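You operate a simulated robot arm through the tools that you are given. There is no shell and no other tool.

You run a simulated robot arm. Do the job below in one go: nothing can be reset, and whatever is moved stays where it is left.

## Task
Shut the steam, cool the basin into the green with tap water, then lift out the basket.
Fine: open the tap half way, tap off first; the basket stands on the drip plate with its beads. Set down upright: wire basket.

The check looks at the end state, three seconds after you hand in, the way a careful person would. Anything else that was tipped, shoved, dropped, spilled or broken makes it a failure.

## Robot
A 6-joint arm with a fingered hand, fixed in place. Base frame: the origin is on the floor under the middle of its stand, x ahead of it, y to its left, z up. Readings come in mm, degrees, newtons and seconds.
With the tool pointing down near the work surface it reaches from about 340 to 820 mm from the base axis. Its first joint turns from -166.0 to 166.0 degrees. Payload 4 kg.
The TCP is the grasp point between the finger pads, 26 mm short of the fingertips. In the tool frame z runs along the fingers and y along their closing line. The gripper opens to 132 mm; its body begins 73 mm behind the TCP. The gripper is a hand of 5 fingers: y runs from the thumb to the fingers, the wrist lies at [0, 0, -239] in the tool frame, and closing takes about 1.5 s.
Orientation is that of the tool frame in the base frame, as [roll, pitch, yaw] about the fixed x, y, z axes, in that order (R = Rz(yaw) Ry(pitch) Rx(roll)). With the fingers straight down and closing along the base's y, the tool's x points along the base's -x, its y along +y and its z along -z.

## Interface
- The arm moves only by the tool move_arm. Its argument "targets" is text: rows parted by semicolons, each of 6 numbers parted by spaces: the shift along the tool's x, y, z in units of 150 mm (1.0 is 150 mm), then the turn, a rotation vector about the tool's x, y, z in units of 45 degrees (1.0 is 45 degrees). In form: dx dy dz ax ay az; .... A call has 1 to 20 rows; each row is the pose to reach, as a shift and turn from the pose commanded when the call began, along the tool's axes at that moment. "jaw" is the opening, from 0 (shut) to 1 (fully open), set as the call begins (left out, the last holds). A call with a number of a shift or a turn outside -1 to 1 is refused whole. A row lasts 0.2 s, in which the tool goes at most 50 mm and 8.6 degrees; a call with a longer step from one row to the next is refused whole, and so is a gripper value outside its range. Where a pose cannot be reached the arm comes as near as it can. A force on the tool above 40 N (or 10 N above the force at the start of the call, whichever is more), or a blocked arm, ends the call early, and 0.2 s more pass. The fingers move at their own pace (about 45 mm/s each) and stop on an object; they squeeze with about 22 N. The grip force told is the motor's: it shows also when the fingers shut on nothing. Time passes only in rows, and 0.2 s behind the last, so rows that repeat a pose let the fingers close. It gives the time, the measured TCP pose, the force on the tool (base axes), the opening and the grip force at its end, in the units of the frame above (readings bear some noise), with the torque about the TCP (base axes, N m) and any sound that the robot's microphone picked up.
- Cameras (640 x 400 px; columns grow to the right, rows downward): "scene" is fixed at [393.9, -508.3, 1620.9]; the picture's right is [0.90, -0.43, 0.00], its down [-0.36, -0.76, -0.54] and it looks along [0.23, 0.49, -0.84] (base axes); focal length 216 px, centre (320, 200). "wrist" rides on the gripper at [85, 2, -97] in the tool frame; the picture's right is [-0.02, 1.00, 0.00], its down [-0.75, -0.02, -0.66] and it looks along [-0.66, -0.01, 0.75] (tool axes); focal length 270 px, centre (320, 200). There is no depth. A picture from a camera that has moved, and an enlarged one, comes with that camera's place and axes in the base frame and with its lens. The place of the scene camera against the robot may be out by one fixed shift of up to 18 mm in any direction.
- get_image(camera): a new picture of that camera. It takes no simulated time.
- set_fingers(finger1, finger2, finger3, finger4, thumb_bend): sets how far each is bent, from 0 (flat) to 1 (curled in); at 0.3 the hand is open as for a grip, at 0.7 the pads meet at the TCP. One left out holds its place. A second passes; each finger stops where it meets its share of the squeeze, and holds until it gets a number again. A gripper value or a shape takes the hand back. It gives what a move gives, with no picture; readings hold the bend of each and the force on the fingers (four entries, about 0 where the hand has none), thumb and palm.
- set_grasp(shape): the hand has 5 fingers and takes this shape, open, in about a second: jaw (thumb against the fingers, like two jaws); tri (thumb and two fingers); tip (a fingertip pinch); poke (one finger out to press); point (the index stretched); flat (the hand flat); cup (the hand cupped); fist (a fist). The gripper value then closes the fingers along that shape, each until it touches; the sizes above hold for jaw. It gives what a move gives, with no picture.
- zoom(camera, box): a new picture of the part [left, top, right, bottom] of that camera's present view, enlarged. It takes no simulated time.
- hand_in(): hands the job in; it is judged then, once.

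Places have to be worked out from the pictures, the camera data and where the tool is seen. Open the gripper and draw the arm clear of the work before you hand the job in, unless the task says otherwise.

The tools are called after "Emit:" as name(argument=value, ...) on one line, values as JSON. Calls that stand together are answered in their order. move_arm: Moves the arm, as the interface text tells. Its arguments: {"type":"object","properties":{"targets":{"type":"string"},"jaw":{"type":"number"}},"required":["targets"]} The other tools are called the same way: set_grasp (shape) gives the hand a shape; set_fingers (finger1, finger2, finger3, finger4, thumb_bend) moves the fingers one by one; get_image (camera) takes a picture; zoom (camera, box) takes an enlarged picture of a part of a camera's view; hand_in () hands the job in.

At the start:

```text
clock: 0.0
ee_pos: [443.1, 64.6, 1265.6]
tcp_rot: [-180.0, 0.1, -179.9]
force: [0.8, -0.2, 1.0]
wrist_torque: [-0.02, 0.01, 0.0]
width: 131.5
gripper_force: 0.0
shape: jaw
bend: [0.3, 0.3, 0.3, 0.3, 0.3]
finger forces: [0.1, 0.1, 0.0, 0.1, 0.0, 0.1]
```

scene: 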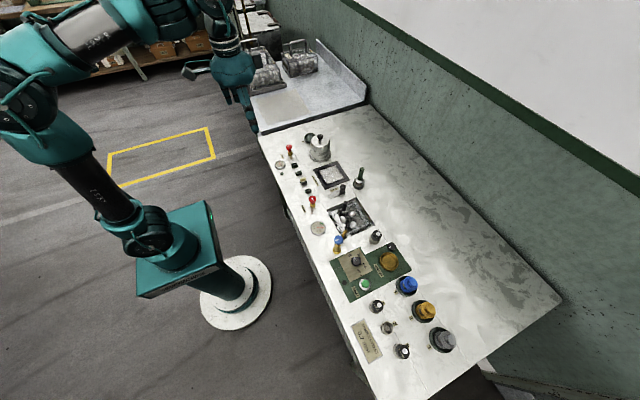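
wrist: 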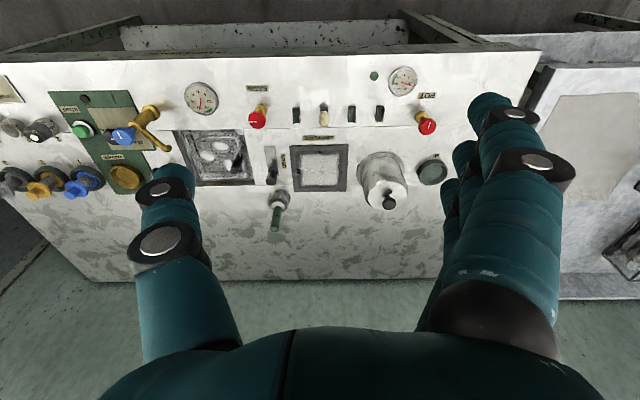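

The first pictures show a workbench with gauges, handles, a basin and a basket area. I zoom in on the scene camera to find out what is what.

Emit:
zoom(camera="scene", box=[260, 120, 400, 210])

Emit:
zoom(camera="scene", box=[290, 180, 460, 290])

Emit:
zoom(camera="scene", box=[330, 260, 470, 370])

Emit:
zoom(camera="wrist", box=[0, 60, 320, 260])

Emit:
zoom(camera="wrist", box=[230, 50, 480, 250])

```text
4.44 times, centred on (330, 165) of scene
camera zoom: at [393.9, -508.3, 1620.9], right [0.9, -0.43, 0.0], down [-0.36, -0.76, -0.54], along [0.23, 0.49, -0.84], focal length 959 px, centre (276, 356)
```

zoom: 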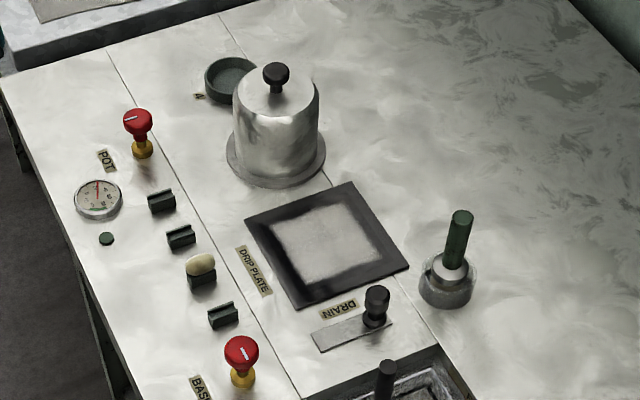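

```text
3.64 times, centred on (375, 235) of scene
camera zoom: at [393.9, -508.3, 1620.9], right [0.9, -0.43, 0.0], down [-0.36, -0.76, -0.54], along [0.23, 0.49, -0.84], focal length 785 px, centre (120, 73)
```

zoom: 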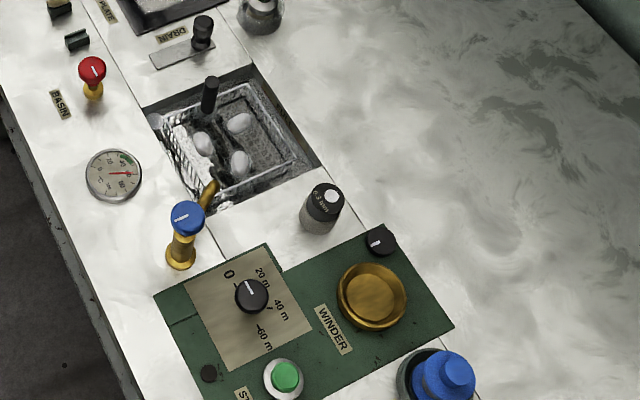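

```text
3.64 times, centred on (400, 315) of scene
camera zoom: at [393.9, -508.3, 1620.9], right [0.9, -0.43, 0.0], down [-0.36, -0.76, -0.54], along [0.23, 0.49, -0.84], focal length 785 px, centre (29, -218)
```

zoom: 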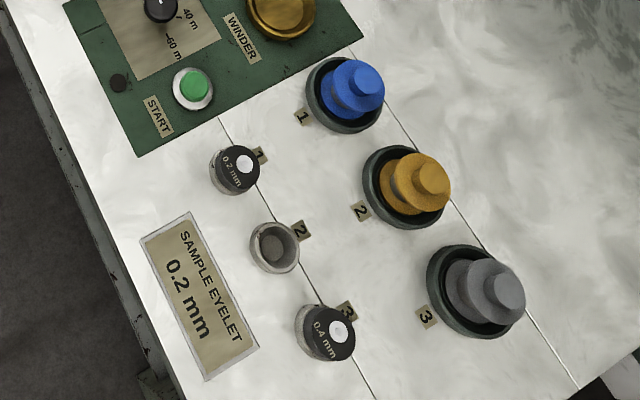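

```text
2.00 times, centred on (160, 160) of wrist
camera zoom: at [359.0, 66.9, 1362.8], right [0.02, 1.0, 0.0], down [0.75, -0.02, 0.66], along [0.66, -0.01, -0.75], focal length 541 px, centre (640, 280)
```

zoom: 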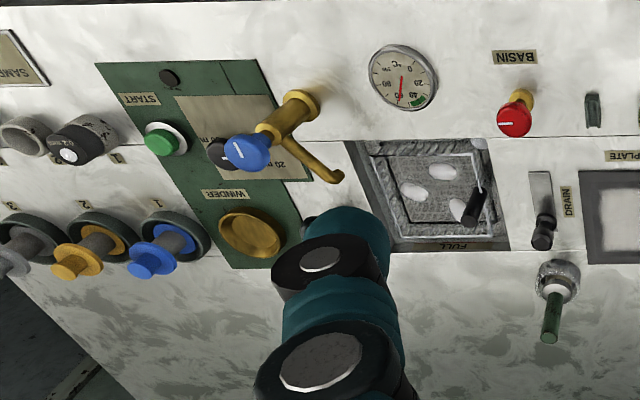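

```text
2.00 times, centred on (355, 150) of wrist
camera zoom: at [359.0, 66.9, 1362.8], right [0.02, 1.0, 0.0], down [0.75, -0.02, 0.66], along [0.66, -0.01, -0.75], focal length 541 px, centre (250, 300)
```

zoom: 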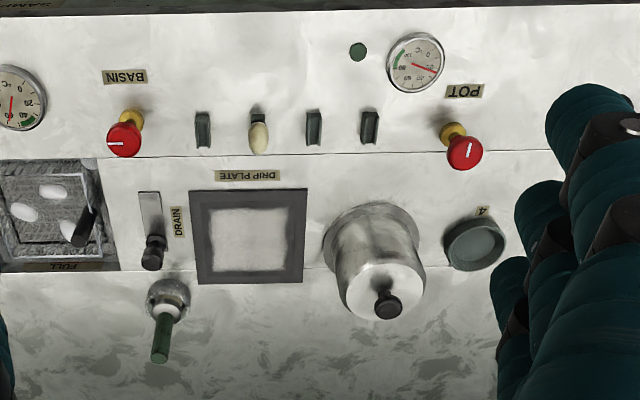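

The bench top lies near z ≈ 830 mm, with the BASIN steam valve (red), blue tap, gauge, basin with basket and drip plate visible. I zoom in harder on the gauge and the knobs to read their marks.

Emit:
zoom(camera="scene", box=[305, 215, 337, 235])

Emit:
zoom(camera="wrist", box=[176, 75, 240, 115])

Emit:
zoom(camera="wrist", box=[235, 75, 299, 135])

Emit:
zoom(camera="wrist", box=[380, 60, 450, 140])

Emit:
zoom(camera="wrist", box=[100, 95, 180, 160])

Emit:
zoom(camera="wrist", box=[165, 120, 305, 200])

Emit:
zoom(camera="scene", box=[320, 190, 380, 250])

```text
16.00 times, centred on (321, 225) of scene
camera zoom: at [393.9, -508.3, 1620.9], right [0.9, -0.43, 0.0], down [-0.36, -0.76, -0.54], along [0.23, 0.49, -0.84], focal length 3452 px, centre (304, -200)
```

zoom: 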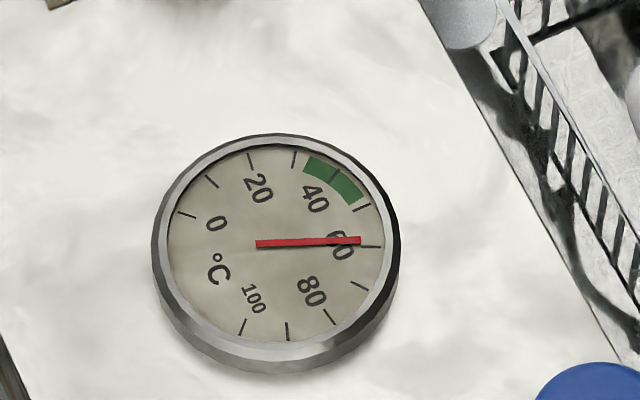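

```text
10.00 times, centred on (208, 95) of wrist
camera zoom: at [359.0, 66.9, 1362.8], right [0.02, 1.0, 0.0], down [0.75, -0.02, 0.66], along [0.66, -0.01, -0.75], focal length 2703 px, centre (1440, 1250)
```

zoom: 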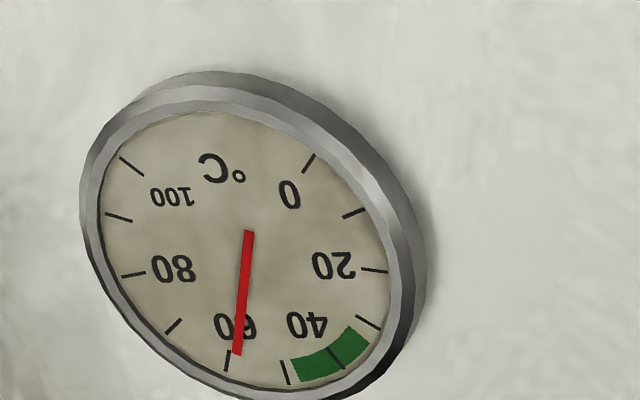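

```text
6.67 times, centred on (267, 105) of wrist
camera zoom: at [359.0, 66.9, 1362.8], right [0.02, 1.0, 0.0], down [0.75, -0.02, 0.66], along [0.66, -0.01, -0.75], focal length 1802 px, centre (673, 833)
```

zoom: 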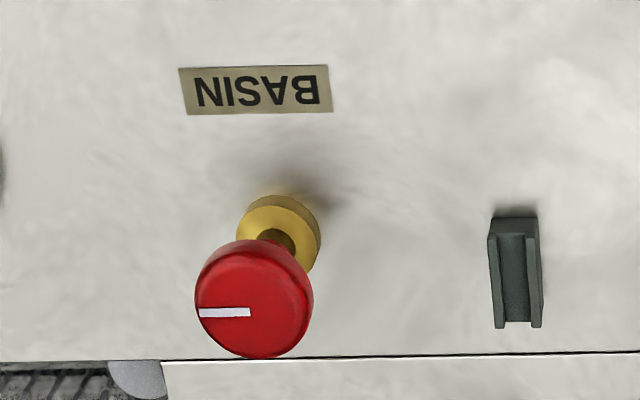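

```text
5.00 times, centred on (415, 100) of wrist
camera zoom: at [359.0, 66.9, 1362.8], right [0.02, 1.0, 0.0], down [0.75, -0.02, 0.66], along [0.66, -0.01, -0.75], focal length 1351 px, centre (-155, 700)
```

zoom: 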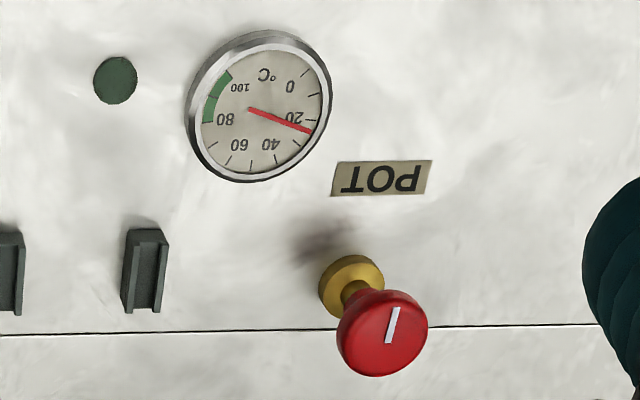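

```text
6.15 times, centred on (140, 128) of wrist
camera zoom: at [359.0, 66.9, 1362.8], right [0.02, 1.0, 0.0], down [0.75, -0.02, 0.66], along [0.66, -0.01, -0.75], focal length 1663 px, centre (1428, 646)
```

zoom: 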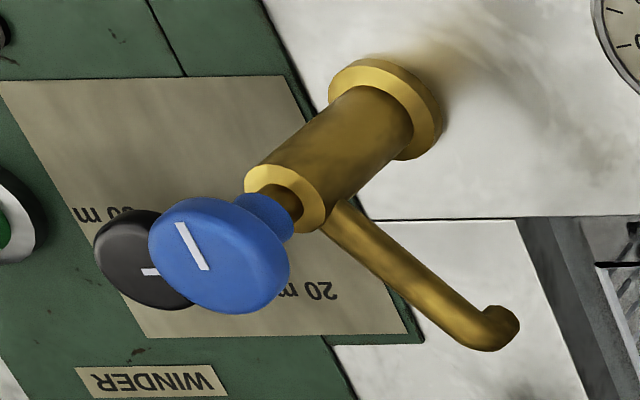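

```text
4.57 times, centred on (235, 160) of wrist
camera zoom: at [359.0, 66.9, 1362.8], right [0.02, 1.0, 0.0], down [0.75, -0.02, 0.66], along [0.66, -0.01, -0.75], focal length 1236 px, centre (709, 383)
```

zoom: 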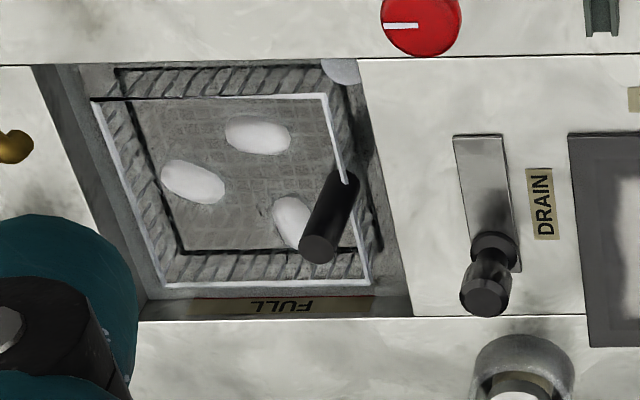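

```text
6.67 times, centred on (350, 220) of scene
camera zoom: at [393.9, -508.3, 1620.9], right [0.9, -0.43, 0.0], down [-0.36, -0.76, -0.54], along [0.23, 0.49, -0.84], focal length 1438 px, centre (120, 67)
```

zoom: 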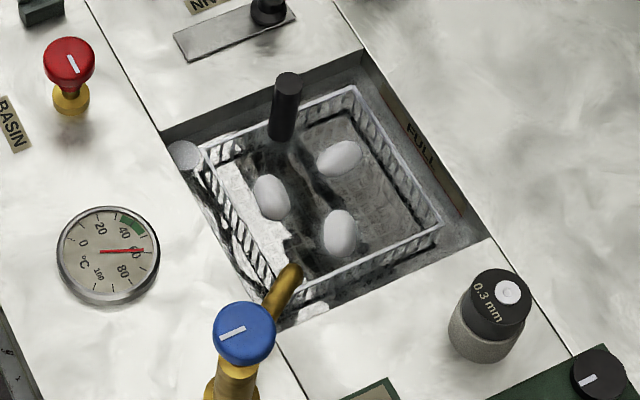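

From the two views I place things (base mm): BASIN steam knob about (580,-54, top 879), tap knob (582,-282, top 934), basin centre (701,-178), basket handle (700,-126, top 874), drip plate centre (729,60). I move to a nearer viewing pose to refine these.

Emit:
move_arm(targets="-0.076 -0.2 0.18 0 0 0; -0.152 -0.4 0.36 0 0 0; -0.228 -0.6 0.54 0 0 0; -0.304 -0.8 0.72 0 0 0; -0.38 -1.0 0.9 0 0 0; -0.38 -1.0 0.9 0 0 0", jaw=1)

Emit:
get_image(camera="wrist")

Emit:
get_image(camera="scene")

```text
clock: 1.4
ee_pos: [499.3, -86.7, 1130.2]
tcp_rot: [-179.9, 0.1, -180.0]
force: [-0.1, 0.4, 0.0]
wrist_torque: [0.0, -0.02, 0.0]
width: 132.0
gripper_force: 0.0
shape: jaw
bend: [0.3, 0.3, 0.3, 0.3, 0.3]
finger forces: [0.0, 0.0, 0.0, 0.1, 0.0, 0.0]
```

```text
taken
camera wrist: at [415.7, -84.7, 1227.4], right [0.02, 1.0, 0.0], down [0.75, -0.02, 0.66], along [0.66, -0.01, -0.75], focal length 270 px, centre (320, 200)
```

wrist: 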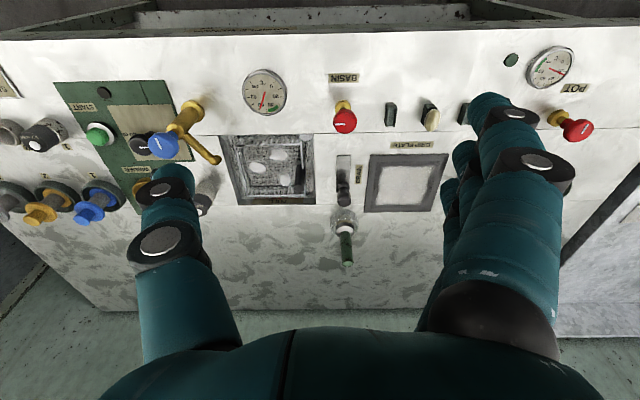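

```text
taken
```

scene: 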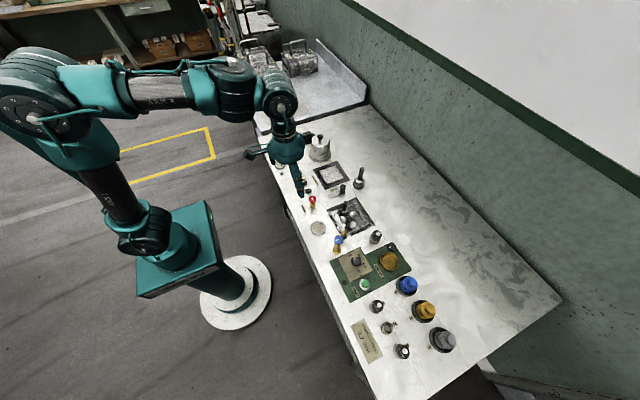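

The arm is now above the front of the bench and the wrist view is clear. I enlarge the valves, tap and basin from here to triangulate against the first picture.

Emit:
zoom(camera="wrist", box=[300, 60, 400, 140])

Emit:
zoom(camera="wrist", box=[130, 85, 230, 185])

Emit:
zoom(camera="wrist", box=[210, 120, 330, 215])

Emit:
zoom(camera="wrist", box=[320, 130, 460, 220])

Emit:
zoom(camera="wrist", box=[530, 90, 610, 150])

```text
5.00 times, centred on (350, 100) of wrist
camera zoom: at [415.7, -84.7, 1227.4], right [0.02, 1.0, 0.0], down [0.75, -0.02, 0.66], along [0.66, -0.01, -0.75], focal length 1351 px, centre (170, 700)
```

zoom: 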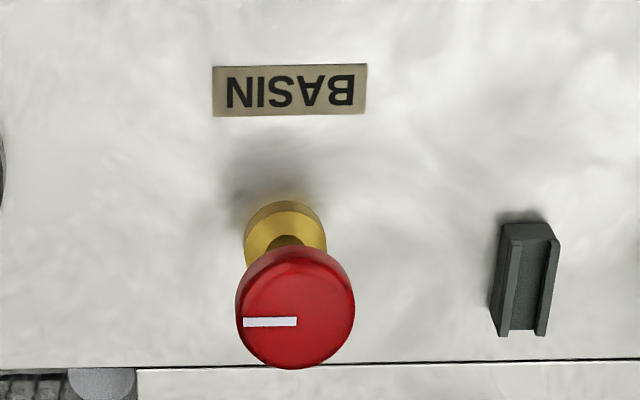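

```text
4.00 times, centred on (180, 135) of wrist
camera zoom: at [415.7, -84.7, 1227.4], right [0.02, 1.0, 0.0], down [0.75, -0.02, 0.66], along [0.66, -0.01, -0.75], focal length 1081 px, centre (880, 460)
```

zoom: 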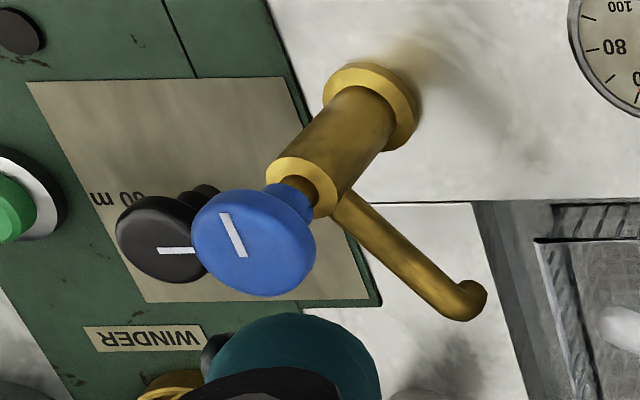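

```text
4.21 times, centred on (270, 168) of wrist
camera zoom: at [415.7, -84.7, 1227.4], right [0.02, 1.0, 0.0], down [0.75, -0.02, 0.66], along [0.66, -0.01, -0.75], focal length 1138 px, centre (530, 337)
```

zoom: 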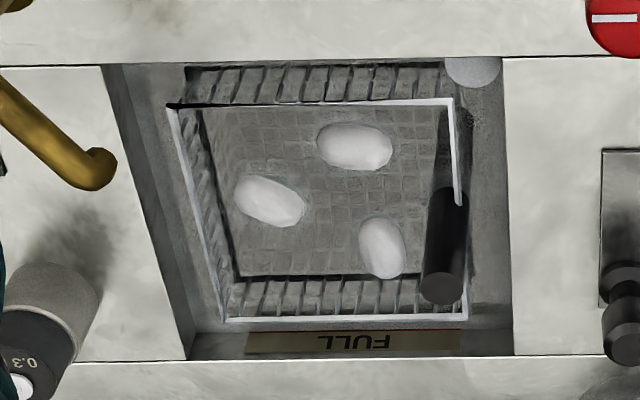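

```text
4.44 times, centred on (390, 175) of wrist
camera zoom: at [415.7, -84.7, 1227.4], right [0.02, 1.0, 0.0], down [0.75, -0.02, 0.66], along [0.66, -0.01, -0.75], focal length 1201 px, centre (9, 311)
```

zoom: 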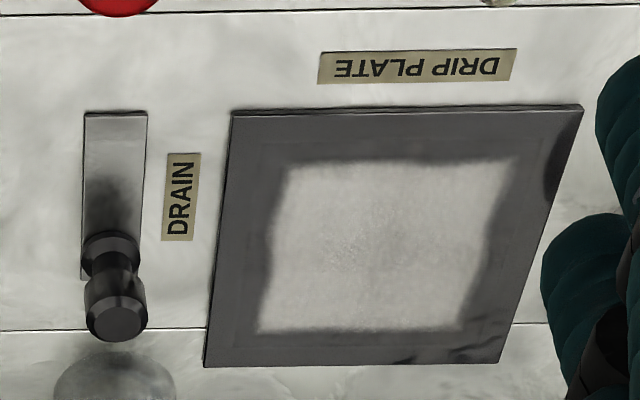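

```text
6.67 times, centred on (570, 120) of wrist
camera zoom: at [415.7, -84.7, 1227.4], right [0.02, 1.0, 0.0], down [0.75, -0.02, 0.66], along [0.66, -0.01, -0.75], focal length 1802 px, centre (-1347, 733)
```

zoom: 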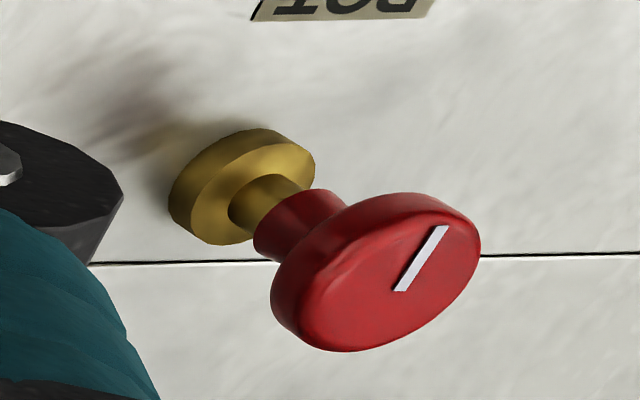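

The second view puts the BASIN steam knob at about (578,-52), top z ≈ 885, 32 mm across, its mark pointing to −y while POT and the tap both point to −x (shut). I move above it with the jaw part closed to keep clear of the neighbouring clips.

Emit:
move_arm(targets="-0.105 0.046 0.18 0 0 0; -0.21 0.092 0.36 0 0 0; -0.315 0.139 0.54 0 0 0; -0.42 0.185 0.72 0 0 0; -0.525 0.231 0.9 0 0 0; -0.525 0.231 0.9 0 0 0", jaw=0.65)

Emit:
get_image(camera="wrist")

Emit:
zoom(camera="scene", box=[260, 130, 400, 230])

```text
clock: 2.8
ee_pos: [579.4, -49.9, 997.2]
tcp_rot: [180.0, 0.0, -180.0]
force: [0.9, -0.8, 0.2]
wrist_torque: [-0.01, 0.0, 0.02]
width: 86.2
gripper_force: 0.0
shape: jaw
bend: [0.7, 0.7, 0.7, 0.7, 0.66]
finger forces: [0.0, 0.0, 0.1, 0.0, 0.0, 0.0]
```

```text
taken
camera wrist: at [494.7, -47.9, 1094.8], right [0.02, 1.0, 0.0], down [0.75, -0.02, 0.66], along [0.66, -0.01, -0.75], focal length 270 px, centre (320, 200)
```

wrist: 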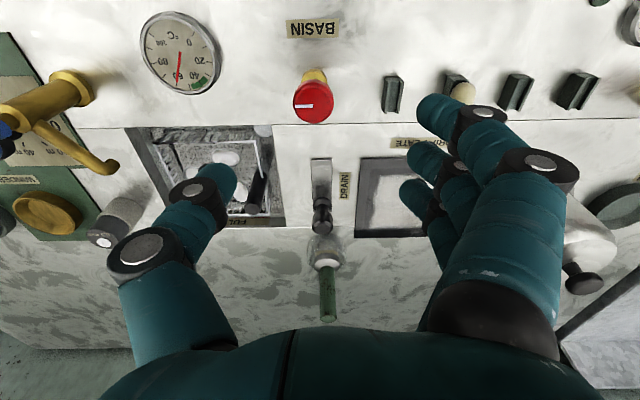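

```text
4.00 times, centred on (330, 180) of scene
camera zoom: at [393.9, -508.3, 1620.9], right [0.9, -0.43, 0.0], down [-0.36, -0.76, -0.54], along [0.23, 0.49, -0.84], focal length 863 px, centre (280, 280)
```

zoom: 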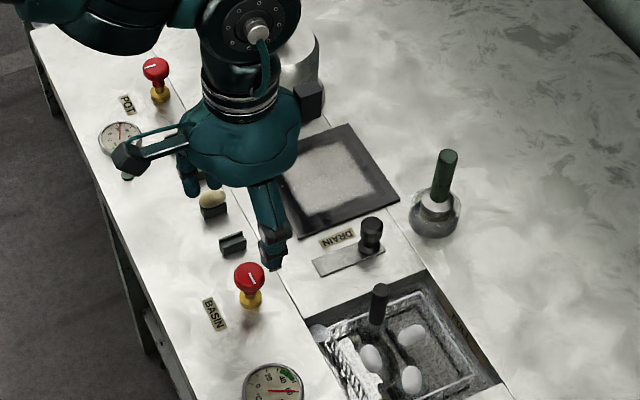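

The knob appears almost straight under the TCP, slightly to −y. I zoom in for an exact fix before going down.

Emit:
zoom(camera="wrist", box=[270, 60, 350, 130])

Emit:
zoom(camera="wrist", box=[130, 0, 350, 100])

```text
5.71 times, centred on (310, 95) of wrist
camera zoom: at [494.7, -47.9, 1094.8], right [0.02, 1.0, 0.0], down [0.75, -0.02, 0.66], along [0.66, -0.01, -0.75], focal length 1544 px, centre (377, 800)
```

zoom: 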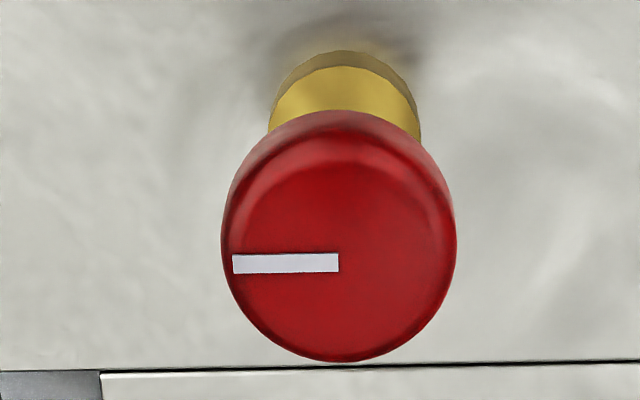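

```text
2.91 times, centred on (240, 50) of wrist
camera zoom: at [494.7, -47.9, 1094.8], right [0.02, 1.0, 0.0], down [0.75, -0.02, 0.66], along [0.66, -0.01, -0.75], focal length 786 px, centre (553, 636)
```

zoom: 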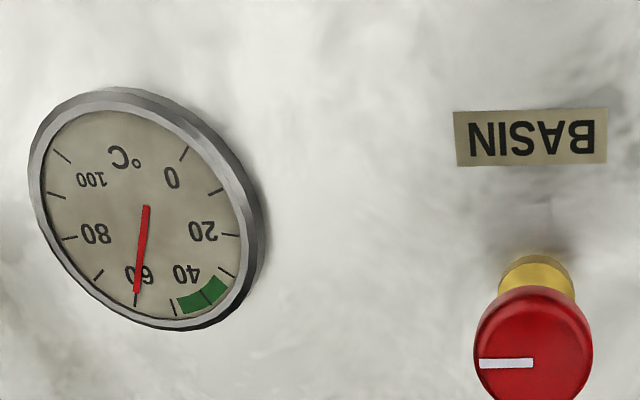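

The knob centre works out at about (576.5,-53.5) with its top near z 890. I narrow the jaw to about 60 mm, go down to just above it and look again.

Emit:
move_arm(targets="0.008 -0.01 0.12 0 0 0; 0.016 -0.019 0.24 0 0 0; 0.016 -0.019 0.36 0 0 0; 0.016 -0.019 0.45 0 0 0; 0.016 -0.019 0.45 0 0 0", jaw=0.47)

Emit:
get_image(camera="wrist")

Emit:
zoom(camera="scene", box=[270, 150, 370, 220])

```text
clock: 4.0
ee_pos: [575.8, -54.2, 928.4]
tcp_rot: [-180.0, 0.0, -179.9]
force: [-0.4, 0.0, -1.3]
wrist_torque: [-0.01, -0.03, -0.02]
width: 63.0
gripper_force: 0.0
shape: jaw
bend: [0.73, 0.73, 0.73, 0.73, 0.7]
finger forces: [0.1, 0.0, 0.0, 0.0, 0.0, 0.0]
```

```text
taken
camera wrist: at [492.9, -51.2, 1025.7], right [0.02, 1.0, 0.0], down [0.75, -0.02, 0.66], along [0.66, -0.01, -0.75], focal length 270 px, centre (320, 200)
```

wrist: 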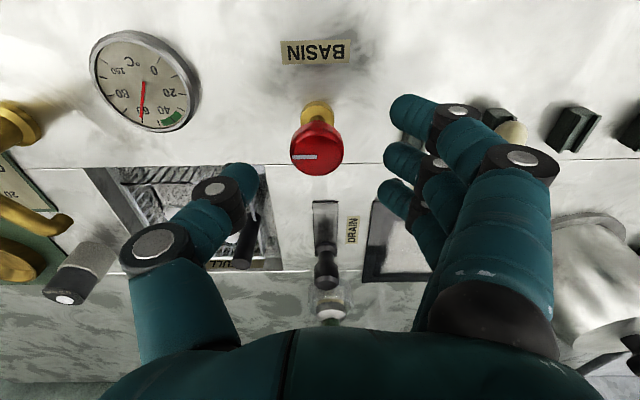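

```text
5.71 times, centred on (320, 185) of scene
camera zoom: at [393.9, -508.3, 1620.9], right [0.9, -0.43, 0.0], down [-0.36, -0.76, -0.54], along [0.23, 0.49, -0.84], focal length 1233 px, centre (320, 286)
```

zoom: 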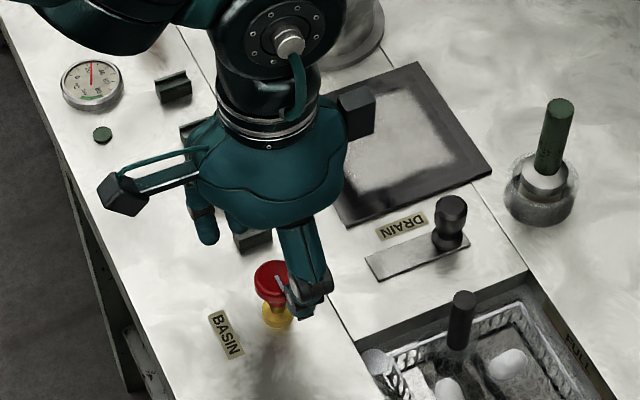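

The knob sits between thumb and fingers, centred within about 2 mm. I go down 43 mm so the pads are level with the red disc, keeping the jaw open.

Emit:
move_arm(targets="0 0 0.1 0 0 0; 0 -0.002 0.2 0 0 0; 0 -0.002 0.285 0 0 0; 0 -0.002 0.285 0 0 0", jaw=0.47)

Emit:
get_image(camera="wrist")

Emit:
zoom(camera="scene", box=[280, 170, 350, 220])

```text
clock: 5.0
ee_pos: [575.0, -52.7, 884.3]
tcp_rot: [180.0, 0.0, -180.0]
force: [0.5, 0.2, -0.1]
wrist_torque: [0.03, 0.03, -0.01]
width: 62.8
gripper_force: 0.1
shape: jaw
bend: [0.73, 0.73, 0.73, 0.73, 0.7]
finger forces: [0.0, 0.0, 0.0, 0.0, 0.0, 0.0]
```

```text
taken
camera wrist: at [492.1, -51.4, 982.8], right [0.02, 1.0, 0.0], down [0.75, -0.02, 0.66], along [0.66, -0.01, -0.75], focal length 270 px, centre (320, 200)
```

wrist: 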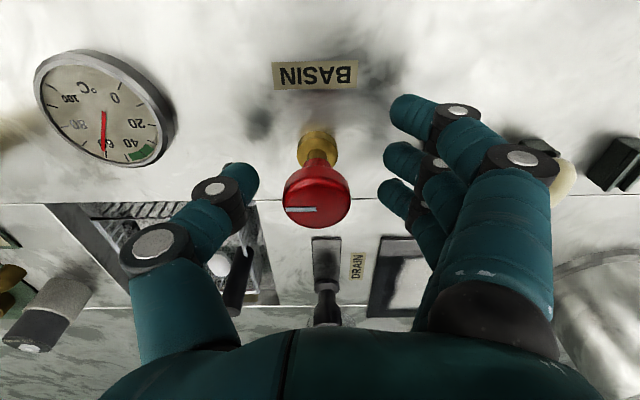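

```text
8.00 times, centred on (315, 195) of scene
camera zoom: at [393.9, -508.3, 1620.9], right [0.9, -0.43, 0.0], down [-0.36, -0.76, -0.54], along [0.23, 0.49, -0.84], focal length 1726 px, centre (360, 240)
```

zoom: 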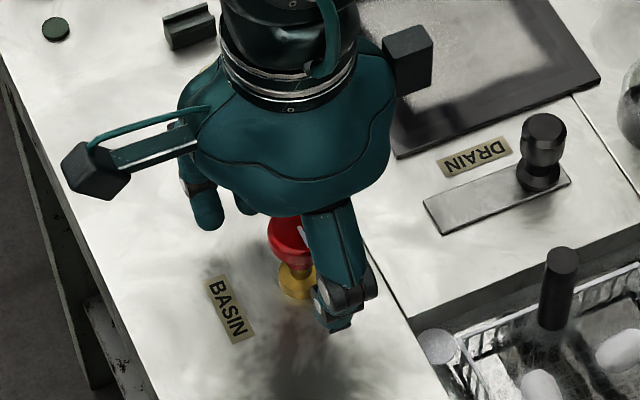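

The pads are level with the red disc (its top about 6 mm above the TCP). Now I close the hand on the knob.

Emit:
move_arm(targets="0 0 0 0 0 0; 0 0 0 0 0 0; 0 0 0 0 0 0; 0 0 0 0 0 0; 0 0 0 0 0 0; 0 0 0 0 0 0; 0 0 0 0 0 0", jaw=0)

Emit:
get_image(camera="wrist")

```text
clock: 6.6
ee_pos: [574.9, -53.9, 885.1]
tcp_rot: [180.0, 0.0, 180.0]
force: [0.5, -9.2, -7.3]
wrist_torque: [0.3, 0.0, 0.05]
width: 3.6
gripper_force: 21.8
shape: jaw
bend: [0.66, 0.69, 0.66, 0.66, 0.72]
finger forces: [0.0, 5.6, 5.9, 0.0, 23.4, 0.0]
```

```text
taken
camera wrist: at [492.1, -52.0, 982.7], right [0.02, 1.0, 0.0], down [0.75, -0.02, 0.66], along [0.66, -0.01, -0.75], focal length 270 px, centre (320, 200)
```

wrist: 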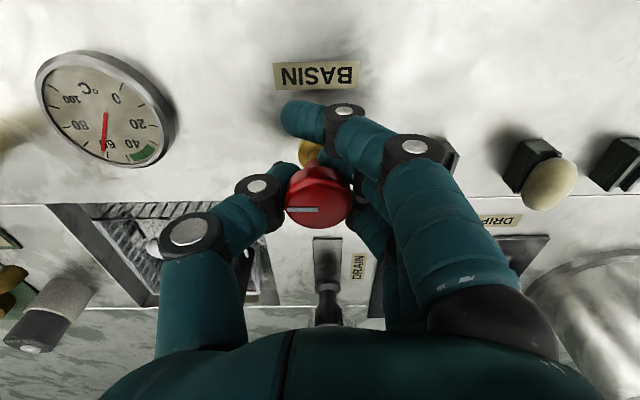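

Thumb and the two middle fingers hold the knob. I turn it clockwise (seen from above) by 45° and check the mark.

Emit:
move_arm(targets="0 0 0 0 0 0.16; 0 0 0 0 0 0.33; 0 0 0 0 0 0.5; 0 0 0 0 0 0.66; 0 0 0 0 0 0.83; 0 0 0 0 0 1.0; 0 0 0 0 0 1.0", jaw=0)

Emit:
get_image(camera="wrist")

Emit:
zoom(camera="scene", box=[280, 170, 350, 240])

```text
clock: 8.2
ee_pos: [574.9, -56.1, 885.4]
tcp_rot: [179.9, 0.0, 135.0]
force: [-4.6, -13.3, -7.7]
wrist_torque: [0.11, -0.23, -0.02]
width: 3.6
gripper_force: 21.8
shape: jaw
bend: [0.66, 0.68, 0.66, 0.66, 0.72]
finger forces: [0.1, 4.6, 8.7, 0.0, 25.3, 0.1]
```

```text
taken
camera wrist: at [518.6, 7.0, 982.7], right [0.72, 0.69, 0.0], down [0.52, -0.54, 0.66], along [0.45, -0.48, -0.75], focal length 270 px, centre (320, 200)
```

wrist: 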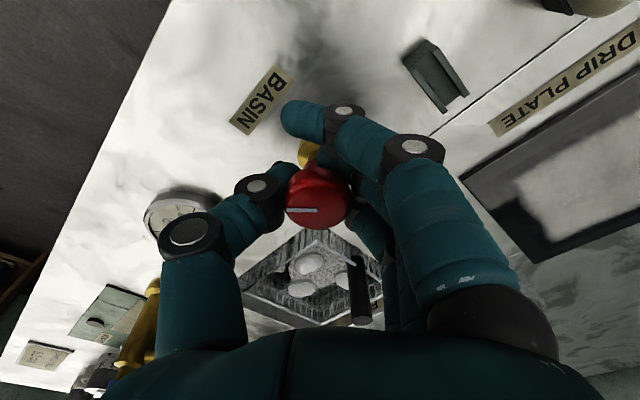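

```text
5.71 times, centred on (315, 205) of scene
camera zoom: at [393.9, -508.3, 1620.9], right [0.9, -0.43, 0.0], down [-0.36, -0.76, -0.54], along [0.23, 0.49, -0.84], focal length 1233 px, centre (349, 171)
```

zoom: 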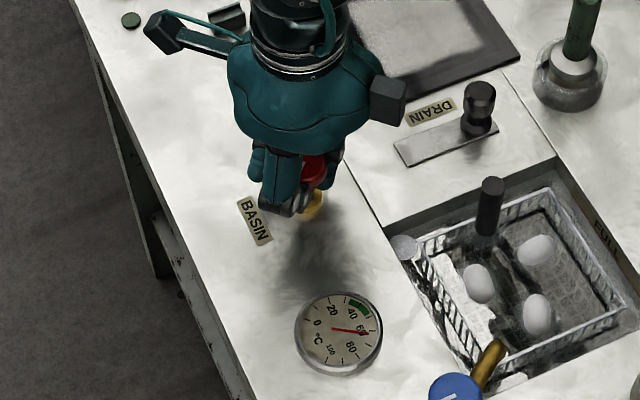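

The mark turned along with the hand, with almost no turning torque. I turn the second 45° clockwise, to bring the mark to the same direction as the shut POT valve (−x).

Emit:
move_arm(targets="0 0 0 0 0 0.16; 0 0 0 0 0 0.33; 0 0 0 0 0 0.5; 0 0 0 0 0 0.66; 0 0 0 0 0 0.83; 0 0 0 0 0 1.0; 0 0 0 0 0 1.0", jaw=0)

Emit:
get_image(camera="wrist")

Emit:
get_image(camera="scene")

```text
clock: 9.8
ee_pos: [575.1, -54.3, 885.8]
tcp_rot: [-179.9, 0.1, 89.9]
force: [-7.8, -23.0, -10.9]
wrist_torque: [-0.29, -0.36, 0.21]
width: 3.5
gripper_force: 21.7
shape: jaw
bend: [0.66, 0.69, 0.65, 0.66, 0.72]
finger forces: [0.0, 5.0, 17.4, 0.0, 21.5, 0.1]
```

```text
taken
camera wrist: at [578.6, 30.3, 983.0], right [1.0, -0.02, 0.0], down [-0.02, -0.75, 0.66], along [-0.02, -0.66, -0.75], focal length 270 px, centre (320, 200)
```

wrist: 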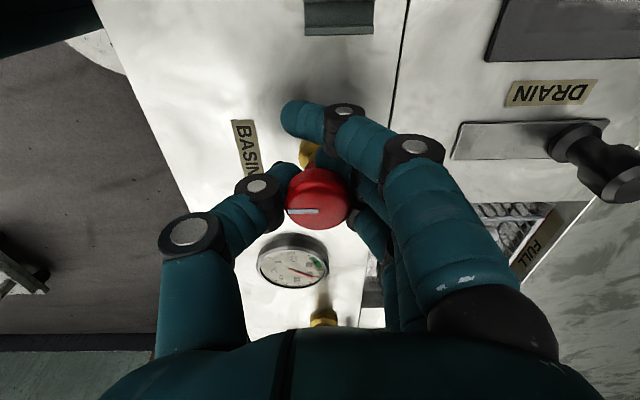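

```text
taken
```

scene: 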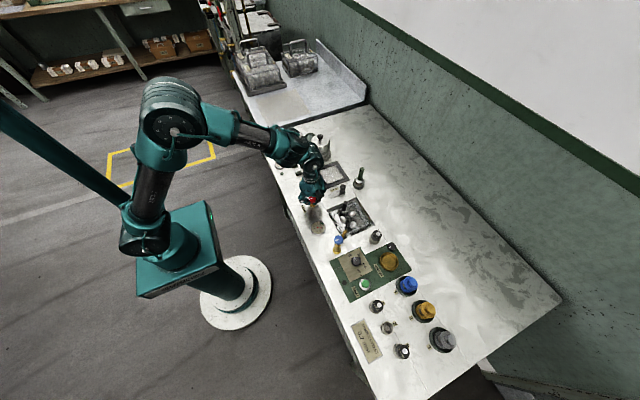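

The mark now points to −x and a small counter-torque (0.21 N m) appears, which suggests the end stop. I nudge another few degrees to confirm.

Emit:
move_arm(targets="0 0 0 0 0 0.06; 0 0 0 0 0 0.12; 0 0 0 0 0 0.12", jaw=0)

Emit:
zoom(camera="wrist", box=[240, 140, 400, 300])

```text
clock: 10.6
ee_pos: [575.9, -54.7, 885.1]
tcp_rot: [-180.0, 0.0, 84.5]
force: [-9.5, -21.3, -9.8]
wrist_torque: [-0.22, -0.31, 0.35]
width: 3.2
gripper_force: 22.5
shape: jaw
bend: [0.66, 0.69, 0.65, 0.66, 0.72]
finger forces: [0.1, 5.4, 13.9, 0.0, 21.7, 0.1]
```

```text
2.50 times, centred on (320, 220) of wrist
camera zoom: at [586.6, 29.7, 983.0], right [0.99, -0.12, 0.0], down [-0.09, -0.75, 0.66], along [-0.08, -0.65, -0.75], focal length 676 px, centre (320, 150)
```

zoom: 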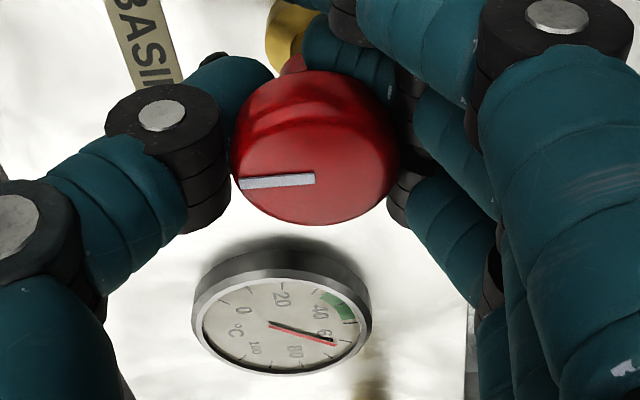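

The mark stayed while the hand turned on and the torque rose to 0.35 N m, so the steam valve is against its shut stop. I release and rise.

Emit:
move_arm(targets="0 0 0 0 0 0; 0 0 0 0 0 0; 0 0 0 0 0 0; 0 0 0 0 0 0; 0 0 0 0 0 0; 0 0 0 0 0 0", jaw=0.47)

Emit:
zoom(camera="wrist", box=[200, 100, 440, 300])

```text
clock: 12.0
ee_pos: [575.6, -53.9, 885.9]
tcp_rot: [-180.0, 0.0, 84.5]
force: [0.9, 0.1, -0.9]
wrist_torque: [-0.01, -0.01, 0.03]
width: 61.3
gripper_force: 0.1
shape: jaw
bend: [0.73, 0.73, 0.73, 0.73, 0.7]
finger forces: [0.0, 0.0, 0.0, 0.1, 0.1, 0.0]
```

```text
2.00 times, centred on (320, 200) of wrist
camera zoom: at [586.8, 30.1, 983.1], right [0.99, -0.11, 0.0], down [-0.09, -0.75, 0.66], along [-0.08, -0.65, -0.75], focal length 541 px, centre (320, 200)
```

zoom: 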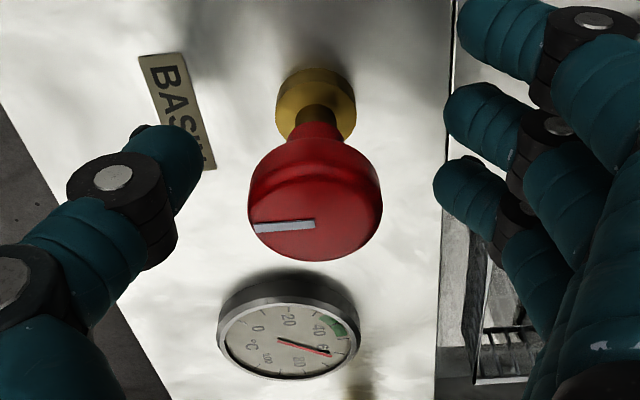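

The steam is shut: the mark rests at −x and the grip is released. I rise to z ≈ 1010 and move over towards the tap.

Emit:
move_arm(targets="0 0 -0.28 0 0 0; 0 0 -0.56 0 0 0; 0 0 -0.84 0 0 0; -0.25 0.02 -0.87 0 0 0; -0.5 0.05 -0.87 0 0 0; -0.75 0.08 -0.87 0 0 0; -0.95 0.1 -0.87 0 0 0; -0.95 0.1 -0.87 0 0 0", jaw=0.47)

Emit:
get_image(camera="wrist")

Emit:
get_image(camera="scene")

```text
clock: 13.8
ee_pos: [576.9, -197.0, 1016.1]
tcp_rot: [179.9, 0.0, 84.7]
force: [0.4, 0.1, -0.6]
wrist_torque: [0.02, 0.01, -0.02]
width: 61.3
gripper_force: 0.1
shape: jaw
bend: [0.73, 0.73, 0.73, 0.73, 0.7]
finger forces: [0.0, 0.1, 0.0, 0.1, 0.0, 0.0]
```

```text
taken
camera wrist: at [588.1, -112.0, 1113.1], right [0.99, -0.11, 0.0], down [-0.09, -0.75, 0.66], along [-0.08, -0.65, -0.75], focal length 270 px, centre (320, 200)
```

wrist: 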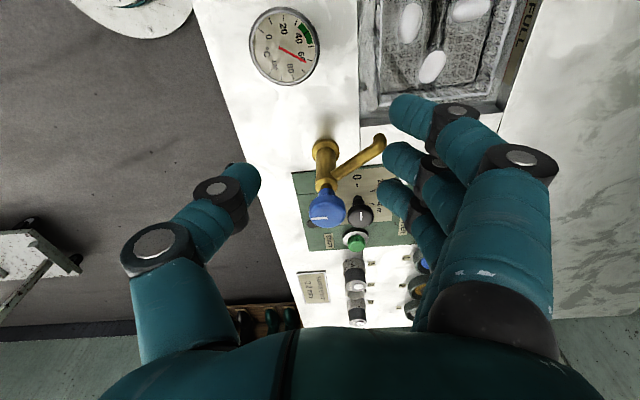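

```text
taken
```

scene: 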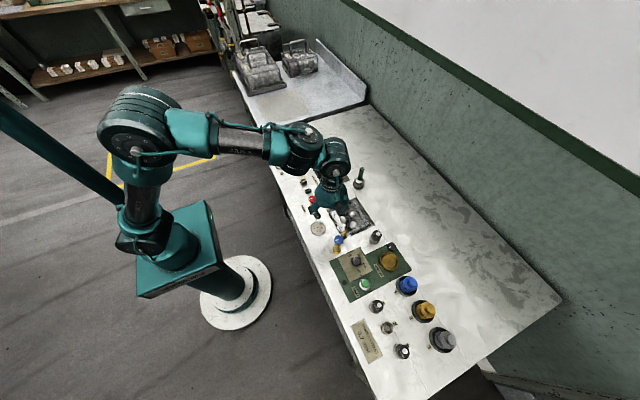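

This view shows the tap and basin from another side. I enlarge tap, gauge and basin to fix the tap knob's place.

Emit:
zoom(camera="wrist", box=[280, 120, 400, 240])

Emit:
zoom(camera="wrist", box=[350, 0, 550, 130])

Emit:
zoom(camera="scene", box=[300, 210, 360, 260])

```text
3.33 times, centred on (340, 180) of wrist
camera zoom: at [588.1, -112.0, 1113.1], right [0.99, -0.11, 0.0], down [-0.09, -0.75, 0.66], along [-0.08, -0.65, -0.75], focal length 901 px, centre (253, 267)
```

zoom: 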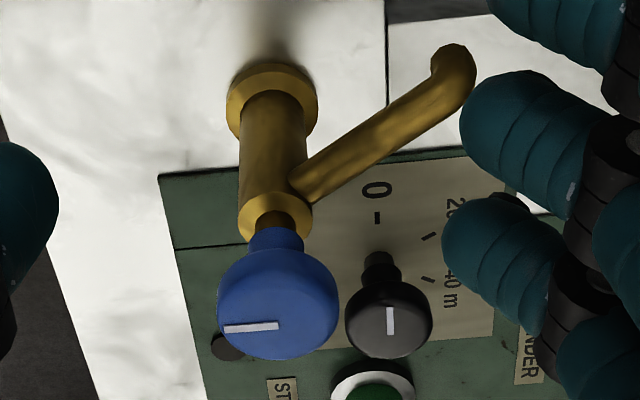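

```text
3.08 times, centred on (450, 65) of wrist
camera zoom: at [588.1, -112.0, 1113.1], right [0.99, -0.11, 0.0], down [-0.09, -0.75, 0.66], along [-0.08, -0.65, -0.75], focal length 832 px, centre (-80, 615)
```

zoom: 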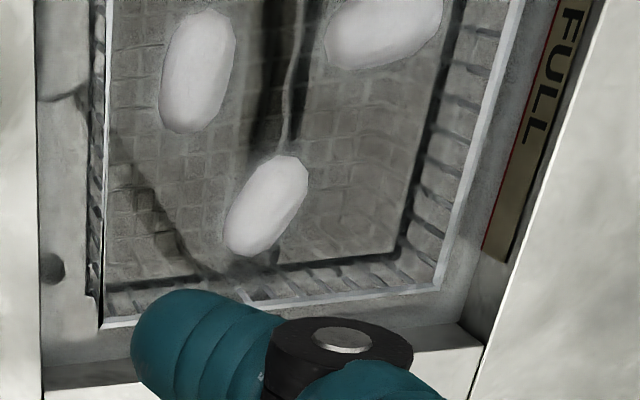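

```text
8.00 times, centred on (330, 235) of scene
camera zoom: at [393.9, -508.3, 1620.9], right [0.9, -0.43, 0.0], down [-0.36, -0.76, -0.54], along [0.23, 0.49, -0.84], focal length 1726 px, centre (240, -80)
```

zoom: 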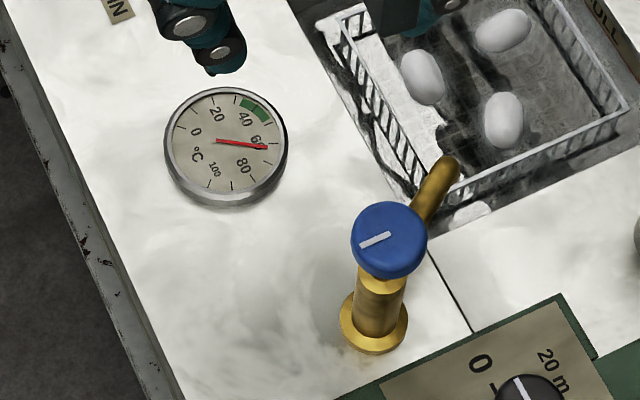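

The tap knob solves to about (577,-274.5), top z ≈ 950, with the spout at z ≈ 895 pointing over the basin corner. I move over the knob to z ≈ 990 and check centring.

Emit:
move_arm(targets="-0.17 0.016 0 0 0 0; -0.34 0.032 0 0 0 0; -0.513 0.048 0.08 0 0 0; -0.513 0.048 0.17 0 0 0; -0.513 0.048 0.17 0 0 0", jaw=0.47)

Emit:
get_image(camera="wrist")

Emit:
zoom(camera="scene", box=[280, 170, 400, 260])

```text
clock: 15.0
ee_pos: [577.4, -274.0, 988.3]
tcp_rot: [-179.9, -0.1, 84.5]
force: [0.0, 0.3, 0.0]
wrist_torque: [0.02, 0.01, 0.03]
width: 61.4
gripper_force: 0.0
shape: jaw
bend: [0.73, 0.73, 0.73, 0.73, 0.7]
finger forces: [0.0, 0.0, 0.0, 0.1, 0.0, 0.1]
```

```text
taken
camera wrist: at [588.5, -190.3, 1087.3], right [0.99, -0.11, 0.0], down [-0.09, -0.75, 0.66], along [-0.07, -0.65, -0.75], focal length 270 px, centre (320, 200)
```

wrist: 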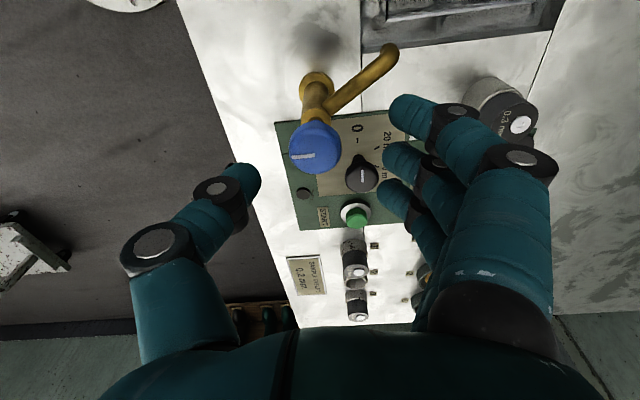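

```text
4.44 times, centred on (340, 215) of scene
camera zoom: at [393.9, -508.3, 1620.9], right [0.9, -0.43, 0.0], down [-0.36, -0.76, -0.54], along [0.23, 0.49, -0.84], focal length 959 px, centre (231, 133)
```

zoom: 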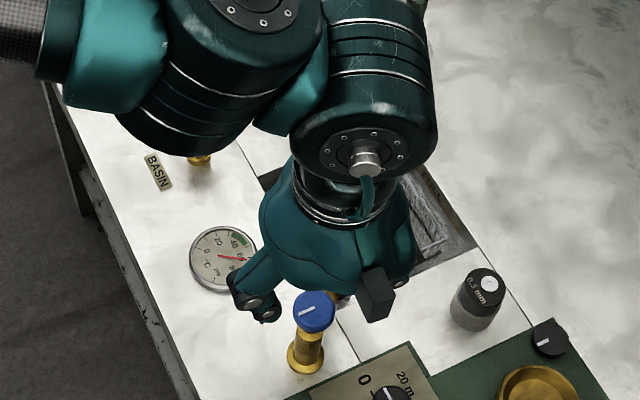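

The knob is nearly centred; the scene camera still sees the gauge from here. I zoom for the last millimetres.

Emit:
zoom(camera="wrist", box=[280, 100, 360, 190])

Emit:
zoom(camera="scene", box=[318, 220, 358, 260])

```text
4.44 times, centred on (320, 145) of wrist
camera zoom: at [588.5, -190.3, 1087.3], right [0.99, -0.11, 0.0], down [-0.09, -0.75, 0.66], along [-0.07, -0.65, -0.75], focal length 1201 px, centre (320, 444)
```

zoom: 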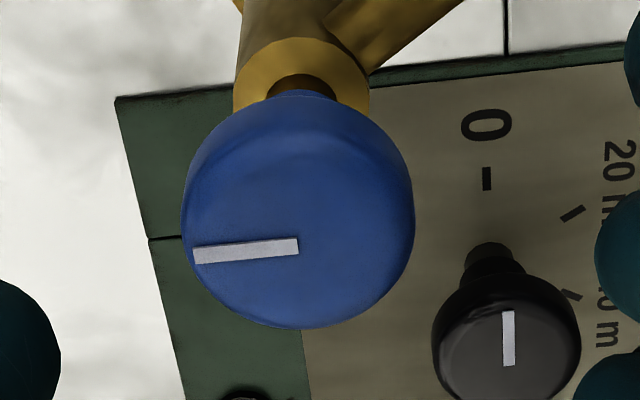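

```text
10.00 times, centred on (338, 240) of scene
camera zoom: at [393.9, -508.3, 1620.9], right [0.9, -0.43, 0.0], down [-0.36, -0.76, -0.54], along [0.23, 0.49, -0.84], focal length 2158 px, centre (140, -200)
```

zoom: 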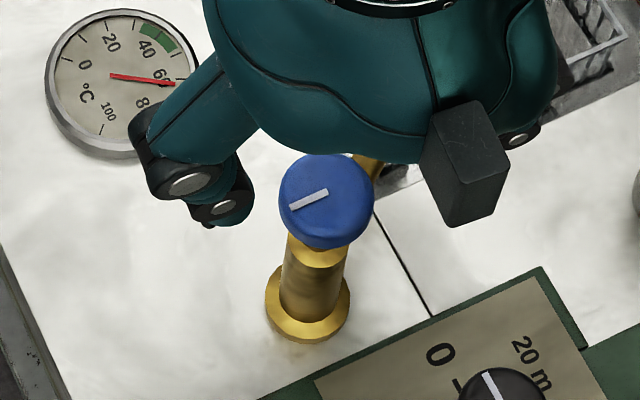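

The knob centre is within about 1.5 mm of the tool axis. I go down to z ≈ 945 and then close on it.

Emit:
move_arm(targets="-0.007 -0.006 0.1 0 0 0; -0.007 -0.006 0.2 0 0 0; -0.007 -0.006 0.287 0 0 0; -0.007 -0.006 0.287 0 0 0", jaw=0.47)

Emit:
get_image(camera="wrist")

Emit:
zoom(camera="scene", box=[300, 200, 370, 260])

```text
clock: 16.0
ee_pos: [577.0, -275.5, 947.1]
tcp_rot: [-180.0, 0.0, 84.6]
force: [0.1, 0.7, 0.4]
wrist_torque: [-0.03, -0.02, 0.04]
width: 61.5
gripper_force: 0.0
shape: jaw
bend: [0.73, 0.73, 0.73, 0.73, 0.7]
finger forces: [0.1, 0.1, 0.0, 0.0, 0.1, 0.0]
```

```text
taken
camera wrist: at [587.8, -191.1, 1044.9], right [0.99, -0.11, 0.0], down [-0.09, -0.75, 0.66], along [-0.07, -0.65, -0.75], focal length 270 px, centre (320, 200)
```

wrist: 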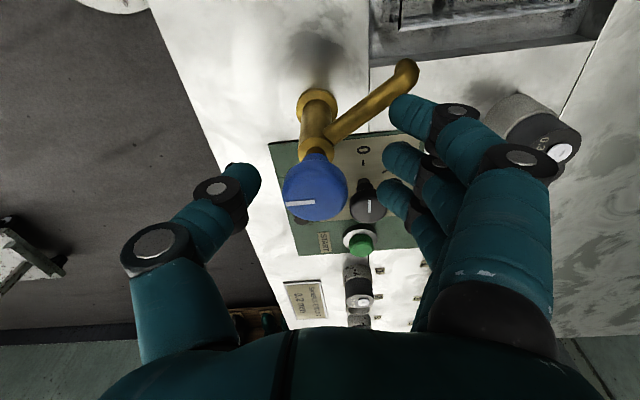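

```text
6.67 times, centred on (335, 230) of scene
camera zoom: at [393.9, -508.3, 1620.9], right [0.9, -0.43, 0.0], down [-0.36, -0.76, -0.54], along [0.23, 0.49, -0.84], focal length 1438 px, centre (220, 0)
```

zoom: 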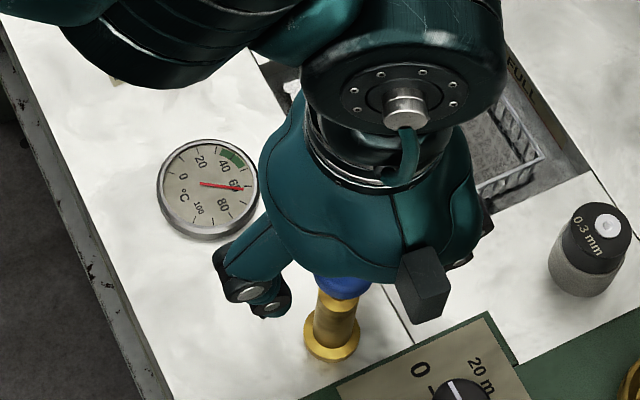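

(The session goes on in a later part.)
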